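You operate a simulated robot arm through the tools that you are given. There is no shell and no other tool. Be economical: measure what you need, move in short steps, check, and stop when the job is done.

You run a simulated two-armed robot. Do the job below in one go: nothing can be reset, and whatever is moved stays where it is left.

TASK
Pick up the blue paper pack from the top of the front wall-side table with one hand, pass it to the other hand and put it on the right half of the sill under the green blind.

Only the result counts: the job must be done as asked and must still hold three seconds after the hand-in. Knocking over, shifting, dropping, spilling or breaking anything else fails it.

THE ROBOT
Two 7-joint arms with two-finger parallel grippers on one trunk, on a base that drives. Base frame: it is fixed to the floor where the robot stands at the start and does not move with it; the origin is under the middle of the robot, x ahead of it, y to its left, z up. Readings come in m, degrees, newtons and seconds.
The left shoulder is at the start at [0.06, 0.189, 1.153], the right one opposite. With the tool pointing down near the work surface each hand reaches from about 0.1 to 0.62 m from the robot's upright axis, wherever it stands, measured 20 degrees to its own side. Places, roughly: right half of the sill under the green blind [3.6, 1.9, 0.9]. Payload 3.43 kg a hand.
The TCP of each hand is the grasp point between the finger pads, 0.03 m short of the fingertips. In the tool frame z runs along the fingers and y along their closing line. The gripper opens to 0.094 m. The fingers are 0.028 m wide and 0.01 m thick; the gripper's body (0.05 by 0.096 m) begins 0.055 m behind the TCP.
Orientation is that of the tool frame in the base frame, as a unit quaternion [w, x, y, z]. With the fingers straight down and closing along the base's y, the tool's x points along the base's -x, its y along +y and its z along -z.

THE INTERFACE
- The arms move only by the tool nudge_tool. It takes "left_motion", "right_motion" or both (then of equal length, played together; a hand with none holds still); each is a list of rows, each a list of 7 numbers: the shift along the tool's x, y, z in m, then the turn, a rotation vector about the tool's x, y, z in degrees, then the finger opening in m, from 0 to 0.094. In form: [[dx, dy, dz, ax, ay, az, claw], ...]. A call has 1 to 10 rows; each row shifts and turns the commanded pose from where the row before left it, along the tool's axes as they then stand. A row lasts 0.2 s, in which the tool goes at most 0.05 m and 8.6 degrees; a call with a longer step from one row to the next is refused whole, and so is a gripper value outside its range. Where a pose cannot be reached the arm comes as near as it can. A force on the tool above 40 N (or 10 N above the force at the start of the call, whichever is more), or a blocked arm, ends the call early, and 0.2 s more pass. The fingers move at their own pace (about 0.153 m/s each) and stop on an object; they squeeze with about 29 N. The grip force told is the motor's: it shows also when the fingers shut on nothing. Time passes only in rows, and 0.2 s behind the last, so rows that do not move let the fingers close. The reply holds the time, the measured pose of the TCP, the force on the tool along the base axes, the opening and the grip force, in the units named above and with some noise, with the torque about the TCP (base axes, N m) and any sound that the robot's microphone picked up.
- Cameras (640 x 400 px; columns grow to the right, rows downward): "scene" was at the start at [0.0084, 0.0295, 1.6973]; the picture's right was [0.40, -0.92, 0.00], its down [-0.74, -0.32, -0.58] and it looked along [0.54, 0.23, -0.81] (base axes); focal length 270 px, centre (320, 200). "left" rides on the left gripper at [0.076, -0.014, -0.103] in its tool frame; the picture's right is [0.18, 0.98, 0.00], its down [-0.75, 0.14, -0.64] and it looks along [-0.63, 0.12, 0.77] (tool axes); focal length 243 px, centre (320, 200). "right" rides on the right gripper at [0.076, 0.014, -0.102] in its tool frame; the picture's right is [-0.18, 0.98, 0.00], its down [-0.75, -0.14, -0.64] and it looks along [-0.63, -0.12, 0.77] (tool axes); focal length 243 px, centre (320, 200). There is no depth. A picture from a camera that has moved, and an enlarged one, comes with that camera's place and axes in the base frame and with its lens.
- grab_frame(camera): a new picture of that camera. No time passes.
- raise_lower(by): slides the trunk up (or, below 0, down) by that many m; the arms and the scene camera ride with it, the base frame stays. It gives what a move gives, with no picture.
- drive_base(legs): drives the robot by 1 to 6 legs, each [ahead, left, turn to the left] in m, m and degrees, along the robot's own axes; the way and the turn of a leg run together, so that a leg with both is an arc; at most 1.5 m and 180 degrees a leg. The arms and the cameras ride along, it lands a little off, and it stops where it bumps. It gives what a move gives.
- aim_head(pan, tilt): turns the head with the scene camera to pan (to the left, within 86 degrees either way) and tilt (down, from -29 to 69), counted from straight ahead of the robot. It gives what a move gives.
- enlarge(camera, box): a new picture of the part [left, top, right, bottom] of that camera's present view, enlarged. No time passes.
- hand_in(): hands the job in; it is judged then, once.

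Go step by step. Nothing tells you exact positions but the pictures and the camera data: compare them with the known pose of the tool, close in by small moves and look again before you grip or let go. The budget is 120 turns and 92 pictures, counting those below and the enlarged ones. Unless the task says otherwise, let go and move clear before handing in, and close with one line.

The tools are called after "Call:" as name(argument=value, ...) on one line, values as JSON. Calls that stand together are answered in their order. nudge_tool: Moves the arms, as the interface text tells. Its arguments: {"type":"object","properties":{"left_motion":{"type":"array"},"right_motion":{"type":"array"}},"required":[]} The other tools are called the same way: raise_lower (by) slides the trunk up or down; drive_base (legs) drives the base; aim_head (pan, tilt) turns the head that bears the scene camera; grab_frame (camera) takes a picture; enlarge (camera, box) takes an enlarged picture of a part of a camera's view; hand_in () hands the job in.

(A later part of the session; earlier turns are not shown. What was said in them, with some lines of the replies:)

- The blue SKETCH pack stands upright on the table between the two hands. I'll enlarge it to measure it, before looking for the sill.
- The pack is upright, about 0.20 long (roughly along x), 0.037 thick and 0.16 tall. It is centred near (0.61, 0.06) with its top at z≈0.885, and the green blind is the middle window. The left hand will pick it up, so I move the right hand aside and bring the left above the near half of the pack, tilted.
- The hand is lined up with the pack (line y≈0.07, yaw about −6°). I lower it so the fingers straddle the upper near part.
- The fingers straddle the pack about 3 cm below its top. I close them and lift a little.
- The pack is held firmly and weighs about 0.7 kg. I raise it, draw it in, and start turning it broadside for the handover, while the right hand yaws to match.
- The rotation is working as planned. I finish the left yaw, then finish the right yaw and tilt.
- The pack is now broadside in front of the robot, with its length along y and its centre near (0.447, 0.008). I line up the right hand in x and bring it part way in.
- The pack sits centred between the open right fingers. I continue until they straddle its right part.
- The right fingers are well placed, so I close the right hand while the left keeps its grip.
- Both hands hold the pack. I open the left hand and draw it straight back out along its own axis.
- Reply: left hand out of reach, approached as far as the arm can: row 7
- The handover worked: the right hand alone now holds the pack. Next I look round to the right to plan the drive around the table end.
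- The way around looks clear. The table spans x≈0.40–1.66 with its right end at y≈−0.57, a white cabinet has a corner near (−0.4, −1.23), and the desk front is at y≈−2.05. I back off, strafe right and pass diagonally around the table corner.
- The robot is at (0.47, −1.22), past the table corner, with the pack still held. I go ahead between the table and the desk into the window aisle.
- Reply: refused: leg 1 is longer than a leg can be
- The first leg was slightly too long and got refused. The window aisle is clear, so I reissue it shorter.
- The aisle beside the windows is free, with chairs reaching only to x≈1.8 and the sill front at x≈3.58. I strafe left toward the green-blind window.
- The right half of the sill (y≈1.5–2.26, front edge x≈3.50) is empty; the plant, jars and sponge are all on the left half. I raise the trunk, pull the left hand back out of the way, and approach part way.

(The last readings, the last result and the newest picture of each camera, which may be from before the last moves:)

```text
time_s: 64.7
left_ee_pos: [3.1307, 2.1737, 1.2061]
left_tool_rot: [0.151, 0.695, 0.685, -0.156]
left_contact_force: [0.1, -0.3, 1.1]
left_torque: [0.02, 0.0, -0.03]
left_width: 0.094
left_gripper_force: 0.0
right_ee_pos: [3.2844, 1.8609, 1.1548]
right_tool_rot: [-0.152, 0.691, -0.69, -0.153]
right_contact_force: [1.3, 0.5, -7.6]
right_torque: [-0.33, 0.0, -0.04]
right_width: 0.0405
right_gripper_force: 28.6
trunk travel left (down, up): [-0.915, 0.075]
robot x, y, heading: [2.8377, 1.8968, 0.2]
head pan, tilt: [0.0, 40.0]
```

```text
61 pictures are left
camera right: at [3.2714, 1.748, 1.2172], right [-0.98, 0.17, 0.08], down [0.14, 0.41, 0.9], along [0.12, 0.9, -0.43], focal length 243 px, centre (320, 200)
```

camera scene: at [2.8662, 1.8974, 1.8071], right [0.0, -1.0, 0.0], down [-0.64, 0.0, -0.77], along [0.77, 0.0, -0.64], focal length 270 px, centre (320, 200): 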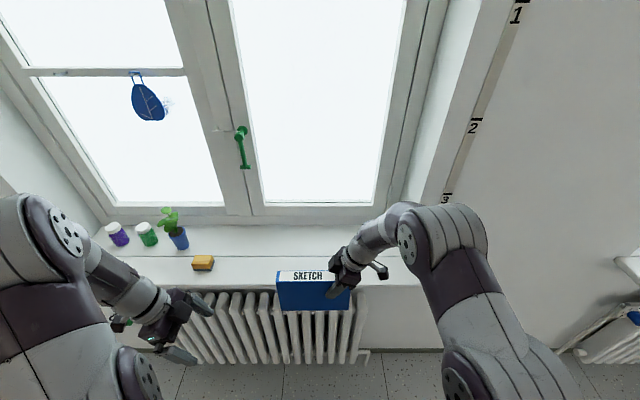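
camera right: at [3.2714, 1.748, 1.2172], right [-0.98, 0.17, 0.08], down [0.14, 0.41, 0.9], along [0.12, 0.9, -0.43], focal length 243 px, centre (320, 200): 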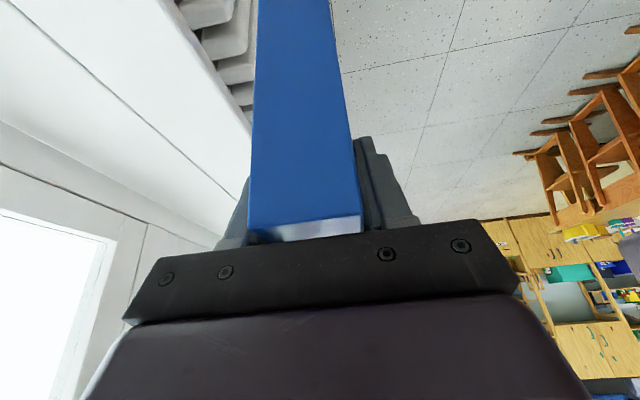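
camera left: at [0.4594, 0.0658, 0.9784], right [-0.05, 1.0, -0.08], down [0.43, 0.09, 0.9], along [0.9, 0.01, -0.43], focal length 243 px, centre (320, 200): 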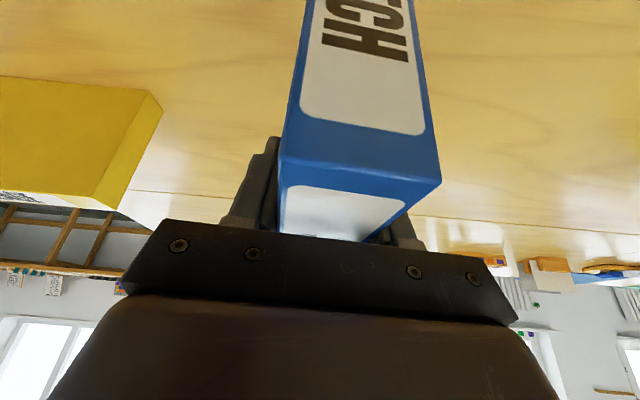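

I zoom in on the sill edge to measure its height and depth.

Call:
enlarge(camera="scene", box=[180, 200, 340, 300])

Call:
enlarge(camera="scene", box=[300, 180, 460, 300])

Call:
grab_frame(camera="left")

```text
4.00 times, centred on (260, 250) of scene
camera zoom: at [2.8662, 1.8974, 1.8071], right [0.0, -1.0, 0.0], down [-0.64, 0.0, -0.77], along [0.77, 0.0, -0.64], focal length 1081 px, centre (560, 0)
```

zoom: 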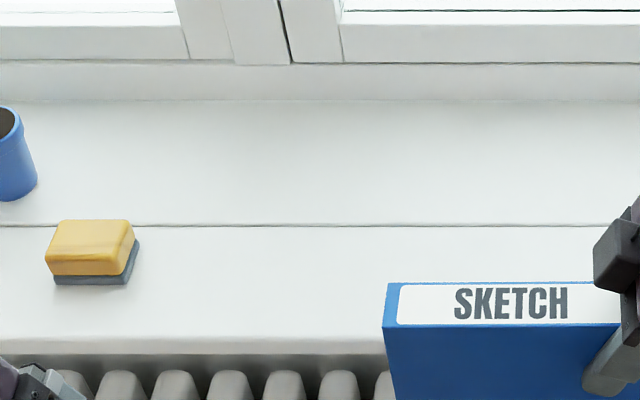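

```text
3.33 times, centred on (380, 240) of scene
camera zoom: at [2.8662, 1.8974, 1.8071], right [0.0, -1.0, 0.0], down [-0.64, 0.0, -0.77], along [0.77, 0.0, -0.64], focal length 901 px, centre (120, 67)
```

zoom: 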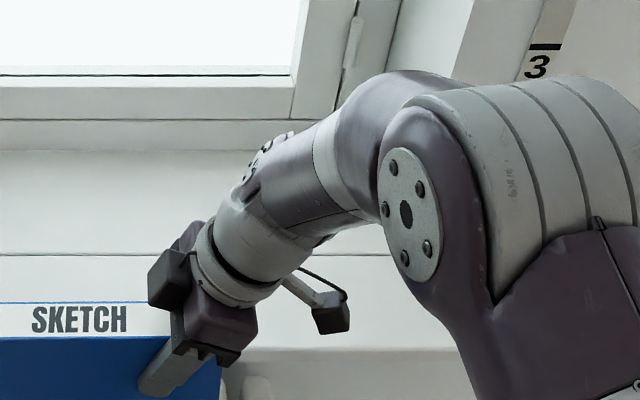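

```text
58 pictures are left
camera left: at [3.1198, 2.2845, 1.2667], right [0.99, 0.15, -0.08], down [0.14, -0.41, 0.9], along [0.1, -0.9, -0.43], focal length 243 px, centre (320, 200)
```

left: 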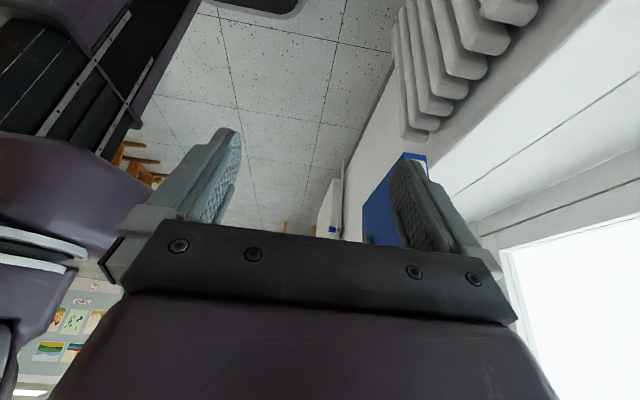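

The sill's stated centre x≈3.6 fits a top at z≈0.9, which puts its front edge near x≈3.44. I raise a bit for clearance, close in, and extend the right hand over the sill; then I'll probe downward using the force reading.

Call:
raise_lower(by=0.06)

Call:
drive_base(legs=[[0.14, 0, 0]])

Call:
grab_frame(camera="scene")

Call:
enlarge(camera="scene", box=[180, 220, 340, 320])

```text
time_s: 65.7
left_ee_pos: [3.1306, 2.1732, 1.2661]
left_tool_rot: [0.151, 0.696, 0.685, -0.155]
left_contact_force: [0.6, 0.1, 0.3]
left_torque: [0.01, 0.01, 0.0]
left_width: 0.0941
left_gripper_force: 0.0
right_ee_pos: [3.2854, 1.8619, 1.2153]
right_tool_rot: [-0.152, 0.691, -0.69, -0.153]
right_contact_force: [0.2, -0.4, -7.2]
right_torque: [-0.35, 0.01, -0.01]
right_width: 0.0403
right_gripper_force: 29.0
trunk travel left (down, up): [-0.975, 0.015]
robot x, y, heading: [2.8358, 1.8991, 0.2]
head pan, tilt: [0.0, 40.0]
```

```text
time_s: 67.0
left_ee_pos: [3.2665, 2.1715, 1.2657]
left_tool_rot: [0.152, 0.695, 0.685, -0.154]
left_contact_force: [-0.3, 0.5, 0.4]
left_torque: [0.02, -0.01, 0.02]
left_width: 0.0942
left_gripper_force: 0.0
right_ee_pos: [3.4206, 1.8604, 1.217]
right_tool_rot: [-0.152, 0.691, -0.69, -0.153]
right_contact_force: [1.1, -1.1, -6.1]
right_torque: [-0.35, 0.02, -0.03]
right_width: 0.0405
right_gripper_force: 29.1
trunk travel left (down, up): [-0.975, 0.015]
robot x, y, heading: [2.9759, 1.8949, -0.2]
head pan, tilt: [0.0, 40.0]
```

```text
57 pictures are left
camera scene: at [3.0, 1.8974, 1.8672], right [0.0, -1.0, 0.0], down [-0.64, 0.0, -0.77], along [0.77, 0.0, -0.64], focal length 270 px, centre (320, 200)
```

scene: 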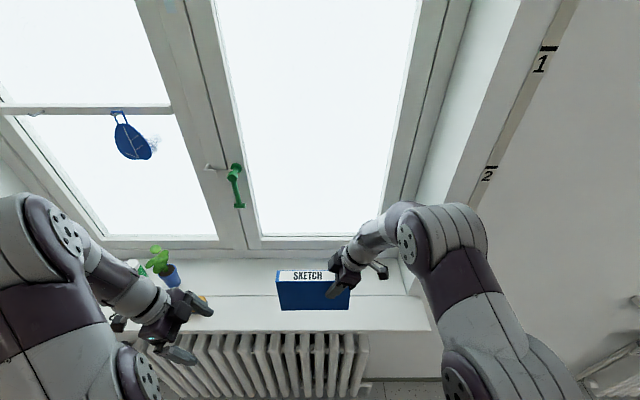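

```text
4.00 times, centred on (260, 270) of scene
camera zoom: at [3.0, 1.8974, 1.8672], right [0.0, -1.0, 0.0], down [-0.64, 0.0, -0.77], along [0.77, 0.0, -0.64], focal length 1081 px, centre (560, -80)
```

zoom: 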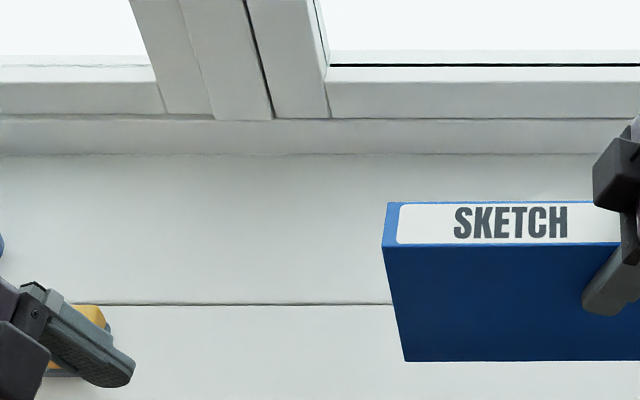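

Comparing the two views puts the sill top near z≈0.96, its front at x≈3.41 and its back at ≈3.70. The pack bottom is about 0.11 below the TCP. I move the pack to x≈3.485 over the sill and lower it most of the way.

Call:
nudge_tool(right_motion=[[0, -0.022, 0, 0, 0, 0, 0], [0, -0.022, 0, 0, 0, 0, 0], [0, -0.022, 0, 0, 0, 0, 0], [0.0106, 0, 0.0227, 0, 0, 0, 0], [0.0106, 0, 0.0227, 0, 0, 0, 0], [0.0106, 0, 0.0227, 0, 0, 0, 0], [0.0106, 0, 0.0227, 0, 0, 0, 0], [0, 0, 0, 0, 0, 0, 0]])

Call:
grab_frame(camera="scene")

Call:
enlarge(camera="scene", box=[260, 230, 420, 350])

Call:
grab_frame(camera="left")

```text
time_s: 68.8
left_ee_pos: [3.268, 2.1732, 1.2653]
left_tool_rot: [0.151, 0.696, 0.684, -0.155]
left_contact_force: [0.3, 0.8, -1.1]
left_torque: [0.0, -0.01, 0.0]
left_width: 0.0942
left_gripper_force: 0.0
right_ee_pos: [3.4901, 1.861, 1.1162]
right_tool_rot: [-0.153, 0.691, -0.69, -0.153]
right_contact_force: [0.1, 0.1, -6.4]
right_torque: [-0.39, 0.02, -0.04]
right_width: 0.0403
right_gripper_force: 29.0
trunk travel left (down, up): [-0.975, 0.015]
robot x, y, heading: [2.974, 1.8944, -0.3]
head pan, tilt: [0.0, 40.0]
```

```text
55 pictures are left
camera scene: at [3.0029, 1.8975, 1.8671], right [0.0, -1.0, 0.0], down [-0.64, 0.0, -0.77], along [0.77, 0.0, -0.64], focal length 270 px, centre (320, 200)
```

scene: 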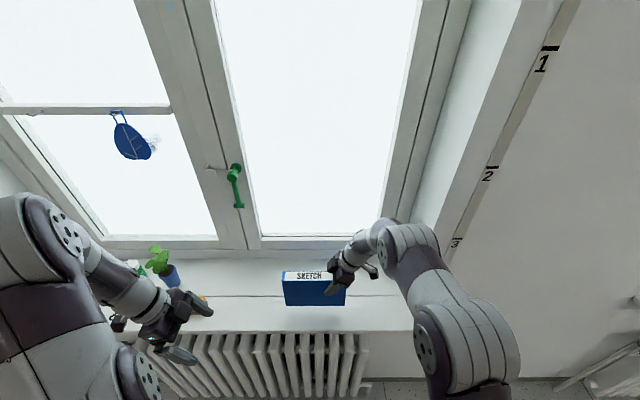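

```text
3.33 times, centred on (340, 290) of scene
camera zoom: at [3.0029, 1.8975, 1.8671], right [0.0, -1.0, 0.0], down [-0.64, 0.0, -0.77], along [0.77, 0.0, -0.64], focal length 901 px, centre (253, -100)
```

zoom: 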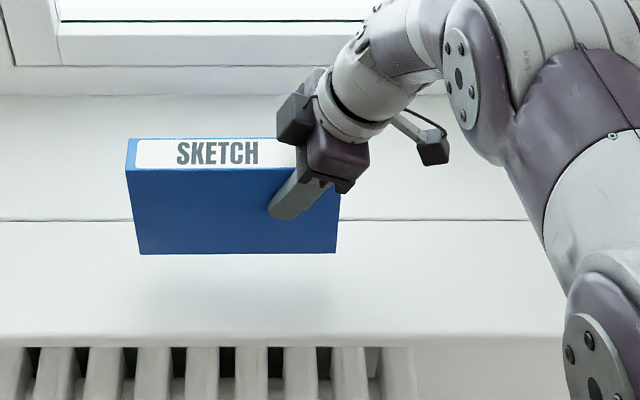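

```text
53 pictures are left
camera left: at [3.2574, 2.2843, 1.327], right [0.99, 0.15, -0.08], down [0.14, -0.41, 0.9], along [0.1, -0.9, -0.43], focal length 243 px, centre (320, 200)
```

left: 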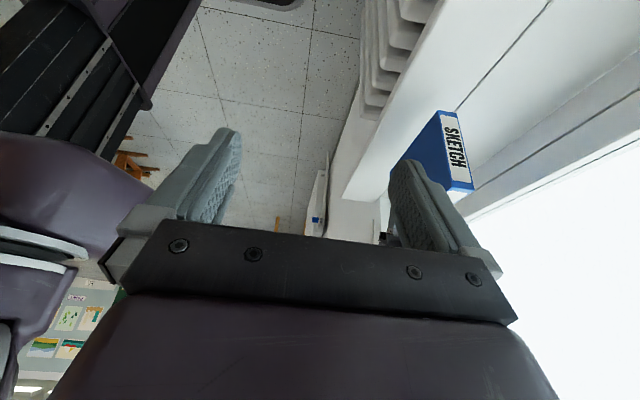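

The pack hangs over the front part of the sill with its shadow below it, about 5 cm up. I lower it slowly and watch the force.

Call:
nudge_tool(right_motion=[[0.00169, 0, 0.00362, 0, 0, 0, 0], [0.00169, 0, 0.00362, 0, 0, 0, 0], [0.00169, 0, 0.00362, 0, 0, 0, 0], [0.00169, 0, 0.00362, 0, 0, 0, 0], [0.00169, 0, 0.00362, 0, 0, 0, 0], [0.00169, 0, 0.00362, 0, 0, 0, 0], [0.00169, 0, 0.00362, 0, 0, 0, 0], [0.00169, 0, 0.00362, 0, 0, 0, 0]])

Call:
enlarge(camera="scene", box=[260, 230, 420, 350])

```text
time_s: 70.7
left_ee_pos: [3.2689, 2.1727, 1.2663]
left_tool_rot: [0.151, 0.696, 0.685, -0.155]
left_contact_force: [0.6, 0.4, 0.6]
left_torque: [0.0, -0.04, 0.01]
left_width: 0.0942
left_gripper_force: 0.1
right_ee_pos: [3.4905, 1.8606, 1.0838]
right_tool_rot: [-0.151, 0.691, -0.69, -0.153]
right_contact_force: [0.4, -0.2, -6.8]
right_torque: [-0.41, -0.01, 0.0]
right_width: 0.0405
right_gripper_force: 29.3
trunk travel left (down, up): [-0.975, 0.015]
robot x, y, heading: [2.9795, 1.8966, -0.1]
head pan, tilt: [0.0, 40.0]
```

```text
3.33 times, centred on (340, 290) of scene
camera zoom: at [3.0038, 1.8974, 1.8671], right [0.0, -1.0, 0.0], down [-0.64, 0.0, -0.77], along [0.77, 0.0, -0.64], focal length 901 px, centre (253, -100)
```

zoom: 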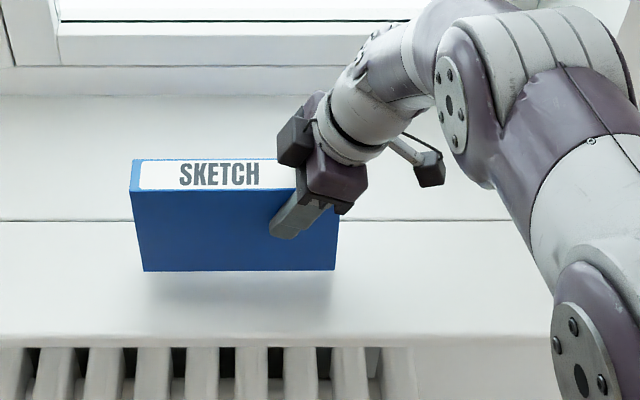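

Nothing touching yet, and the shadow is getting closer. I continue down.

Call:
nudge_tool(right_motion=[[0.00169, 0, 0.00362, 0, 0, 0, 0], [0.00169, 0, 0.00362, 0, 0, 0, 0], [0.00169, 0, 0.00362, 0, 0, 0, 0], [0.00169, 0, 0.00362, 0, 0, 0, 0], [0.00169, 0, 0.00362, 0, 0, 0, 0], [0.00127, 0, 0.00272, 0, 0, 0, 0]])

Call:
enlarge(camera="scene", box=[260, 230, 420, 350])

```text
time_s: 72.0
left_ee_pos: [3.2688, 2.1727, 1.2663]
left_tool_rot: [0.151, 0.696, 0.684, -0.155]
left_contact_force: [0.1, -0.5, 0.6]
left_torque: [-0.01, 0.02, 0.01]
left_width: 0.0941
left_gripper_force: 0.1
right_ee_pos: [3.4889, 1.861, 1.061]
right_tool_rot: [0.153, -0.69, 0.691, 0.152]
right_contact_force: [0.1, -1.4, -0.1]
right_torque: [0.73, 0.04, -0.07]
right_width: 0.0402
right_gripper_force: 29.2
trunk travel left (down, up): [-0.975, 0.015]
robot x, y, heading: [2.9759, 1.8942, 0.2]
head pan, tilt: [0.0, 40.0]
```

```text
3.33 times, centred on (340, 290) of scene
camera zoom: at [3.002, 1.8972, 1.8673], right [0.0, -1.0, 0.0], down [-0.64, 0.0, -0.77], along [0.77, 0.0, -0.64], focal length 901 px, centre (253, -100)
```

zoom: 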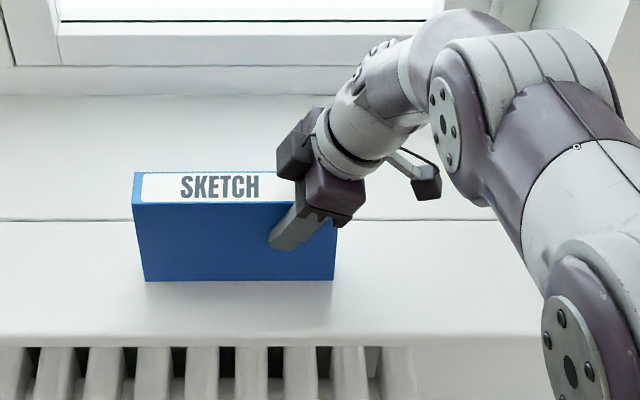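

The pack now touches the sill at its left end first. I lower another 2–3 mm to seat it.

Call:
nudge_tool(right_motion=[[0.00063, 0, 0.00136, 0, 0, 0, 0], [0.00063, 0, 0.00136, 0, 0, 0, 0], [0, 0, 0, 0, 0, 0, 0]])

Call:
enlarge(camera="scene", box=[290, 275, 370, 325])

Call:
grab_frame(camera="right")

```text
time_s: 72.8
left_ee_pos: [3.2662, 2.1699, 1.2662]
left_tool_rot: [0.151, 0.695, 0.685, -0.154]
left_contact_force: [0.2, 0.0, -0.1]
left_torque: [0.03, 0.02, 0.01]
left_width: 0.094
left_gripper_force: 0.0
right_ee_pos: [3.4884, 1.8592, 1.0594]
right_tool_rot: [-0.154, 0.691, -0.69, -0.152]
right_contact_force: [0.3, -6.8, 19.8]
right_torque: [-0.03, 0.42, 0.18]
right_width: 0.0402
right_gripper_force: 28.5
trunk travel left (down, up): [-0.975, 0.015]
robot x, y, heading: [2.9755, 1.8971, -0.2]
head pan, tilt: [0.0, 40.0]
```

```text
8.00 times, centred on (330, 300) of scene
camera zoom: at [2.9999, 1.8955, 1.8674], right [0.0, -1.0, 0.0], down [-0.64, 0.0, -0.77], along [0.77, 0.0, -0.64], focal length 2162 px, centre (240, -600)
```

zoom: 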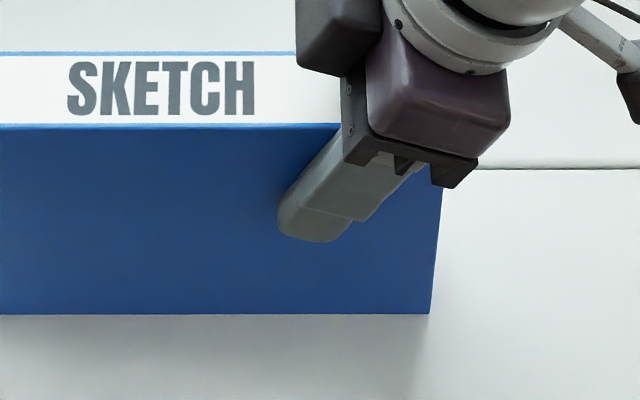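

```text
49 pictures are left
camera right: at [3.4739, 1.7455, 1.1216], right [-0.98, 0.17, 0.07], down [0.14, 0.41, 0.9], along [0.12, 0.9, -0.43], focal length 243 px, centre (320, 200)
```

right: 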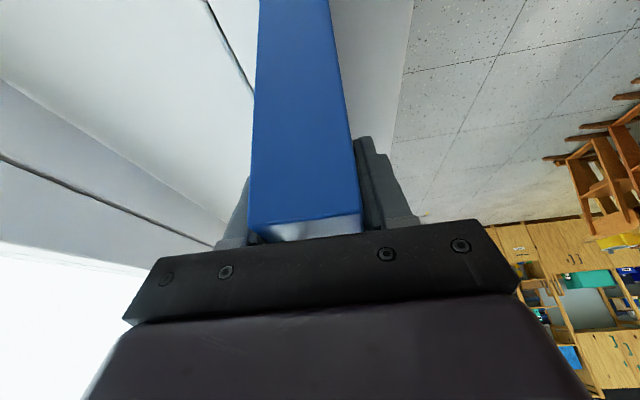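

The pack is seated flat with full contact force. I ease the load off slightly and open the fingers gradually.

Call:
nudge_tool(right_motion=[[-0.0006, 0, -0.0013, 0, 0, 0, 0], [0, 0, 0, 0, 0, 0, 0.046], [0, 0, 0, 0, 0, 0, 0.054], [0, 0, 0, 0, 0, 0, 0.07], [0, 0, 0, 0, 0, 0, 0.094], [0, 0, 0, 0, 0, 0, 0.094]])

Call:
enlarge(camera="scene", box=[260, 230, 420, 350])

Call:
grab_frame(camera="right")

```text
time_s: 74.2
left_ee_pos: [3.2679, 2.1714, 1.2658]
left_tool_rot: [0.15, 0.696, 0.685, -0.155]
left_contact_force: [0.3, -0.4, -0.4]
left_torque: [-0.04, 0.03, 0.06]
left_width: 0.0939
left_gripper_force: 0.0
right_ee_pos: [3.4881, 1.8609, 1.0589]
right_tool_rot: [-0.152, 0.691, -0.69, -0.152]
right_contact_force: [-0.4, -0.4, -0.7]
right_torque: [0.01, -0.03, -0.04]
right_width: 0.0941
right_gripper_force: 0.0
trunk travel left (down, up): [-0.975, 0.015]
robot x, y, heading: [2.9771, 1.8981, -0.0]
head pan, tilt: [0.0, 40.0]
```

```text
3.33 times, centred on (340, 290) of scene
camera zoom: at [3.0022, 1.897, 1.8671], right [0.0, -1.0, 0.0], down [-0.64, 0.0, -0.77], along [0.77, 0.0, -0.64], focal length 901 px, centre (253, -100)
```

zoom: 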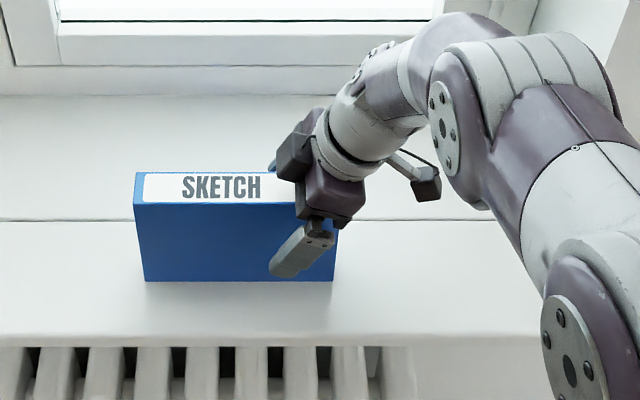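

```text
47 pictures are left
camera right: at [3.4743, 1.7468, 1.1211], right [-0.98, 0.17, 0.08], down [0.14, 0.41, 0.9], along [0.12, 0.9, -0.43], focal length 243 px, centre (320, 200)
```

right: 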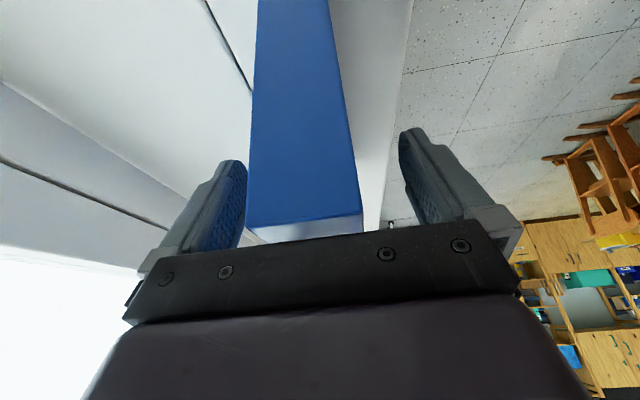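

The pack stands free on the sill. I withdraw the hand along its axis and back the robot off.

Call:
nudge_tool(right_motion=[[0, 0, -0.02, 0, 0, 0, 0.094], [0, 0, -0.03, 0, 0, 0, 0.094], [0, 0, -0.03, 0, 0, 0, 0.094], [0, 0, -0.03, 0, 0, 0, 0.094], [0, 0, -0.03, 0, 0, 0, 0.094], [0, 0, 0, 0, 0, 0, 0.094]])

Call:
grab_frame(camera="scene")

```text
time_s: 75.7
left_ee_pos: [3.2675, 2.1734, 1.2643]
left_tool_rot: [0.152, 0.696, 0.685, -0.154]
left_contact_force: [0.7, 0.9, 0.0]
left_torque: [-0.02, -0.02, -0.01]
left_width: 0.0941
left_gripper_force: 0.1
right_ee_pos: [3.49, 1.8016, 1.1864]
right_tool_rot: [-0.152, 0.691, -0.69, -0.152]
right_contact_force: [-0.3, -0.7, -0.4]
right_torque: [0.0, -0.02, 0.0]
right_width: 0.0938
right_gripper_force: 0.1
trunk travel left (down, up): [-0.975, 0.015]
robot x, y, heading: [2.9772, 1.8965, -0.1]
head pan, tilt: [0.0, 40.0]
```

```text
46 pictures are left
camera scene: at [3.003, 1.8976, 1.8671], right [0.0, -1.0, 0.0], down [-0.64, 0.0, -0.77], along [0.77, 0.0, -0.64], focal length 270 px, centre (320, 200)
```

scene: 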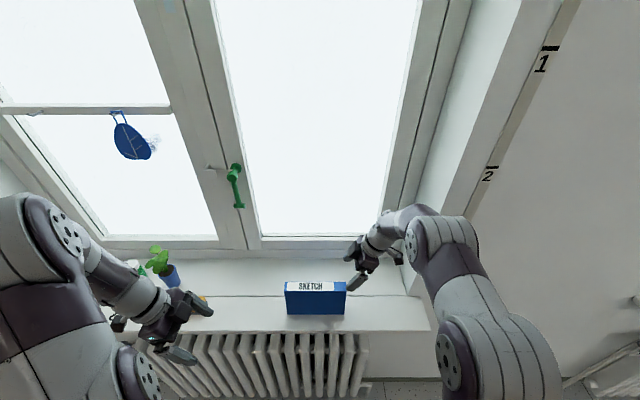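

The fingers are clear above the pack. I lift a bit more, back away and check.

Call:
nudge_tool(right_motion=[[0, 0, -0.03, 0, 0, 0, 0.094], [0, 0, -0.03, 0, 0, 0, 0.094]])

Call:
drive_base(legs=[[-0.35, 0, 0]])

Call:
grab_frame(camera="scene")

```text
time_s: 76.2
left_ee_pos: [3.2665, 2.1715, 1.265]
left_tool_rot: [0.151, 0.696, 0.685, -0.155]
left_contact_force: [0.3, -0.3, 0.0]
left_torque: [0.02, 0.01, -0.01]
left_width: 0.0943
left_gripper_force: 0.1
right_ee_pos: [3.4874, 1.7762, 1.2402]
right_tool_rot: [-0.152, 0.691, -0.69, -0.153]
right_contact_force: [0.6, 0.3, 0.1]
right_torque: [0.02, -0.04, -0.04]
right_width: 0.0942
right_gripper_force: 0.0
trunk travel left (down, up): [-0.975, 0.015]
robot x, y, heading: [2.9747, 1.8988, -0.1]
head pan, tilt: [0.0, 40.0]
```

```text
time_s: 78.5
left_ee_pos: [2.9181, 2.1727, 1.2655]
left_tool_rot: [0.151, 0.696, 0.684, -0.156]
left_contact_force: [0.5, -0.1, 0.4]
left_torque: [-0.01, 0.04, -0.02]
left_width: 0.0941
left_gripper_force: 0.1
right_ee_pos: [3.1397, 1.7781, 1.2394]
right_tool_rot: [0.151, -0.69, 0.691, 0.153]
right_contact_force: [0.2, 0.3, 1.2]
right_torque: [-0.03, -0.01, 0.0]
right_width: 0.0941
right_gripper_force: 0.1
trunk travel left (down, up): [-0.975, 0.015]
robot x, y, heading: [2.6238, 1.8928, -0.0]
head pan, tilt: [0.0, 40.0]
```

```text
45 pictures are left
camera scene: at [2.654, 1.8973, 1.867], right [0.0, -1.0, 0.0], down [-0.64, 0.0, -0.76], along [0.76, 0.0, -0.64], focal length 270 px, centre (320, 200)
```

scene: 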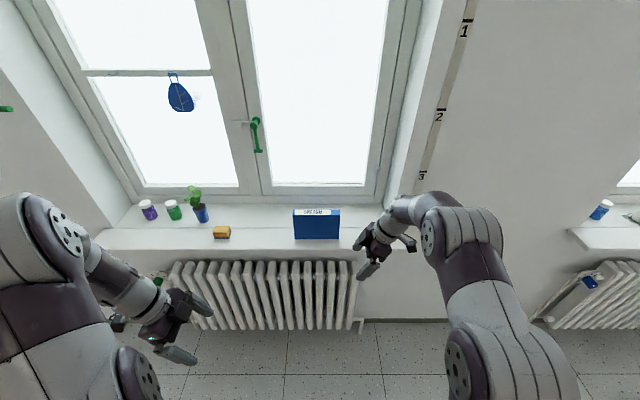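

The pack stands upright and free on the right half of the sill, nothing else on the sill has moved, and both hands are clear. I hand in.

Call:
hand_in()

```text
The job is handed in.
```

I picked up the blue SKETCH paper pack with the left hand, passed it to the right in mid-air, and stood it on the right half of the sill under the green blind. I let go, backed the robot clear and handed the job in.
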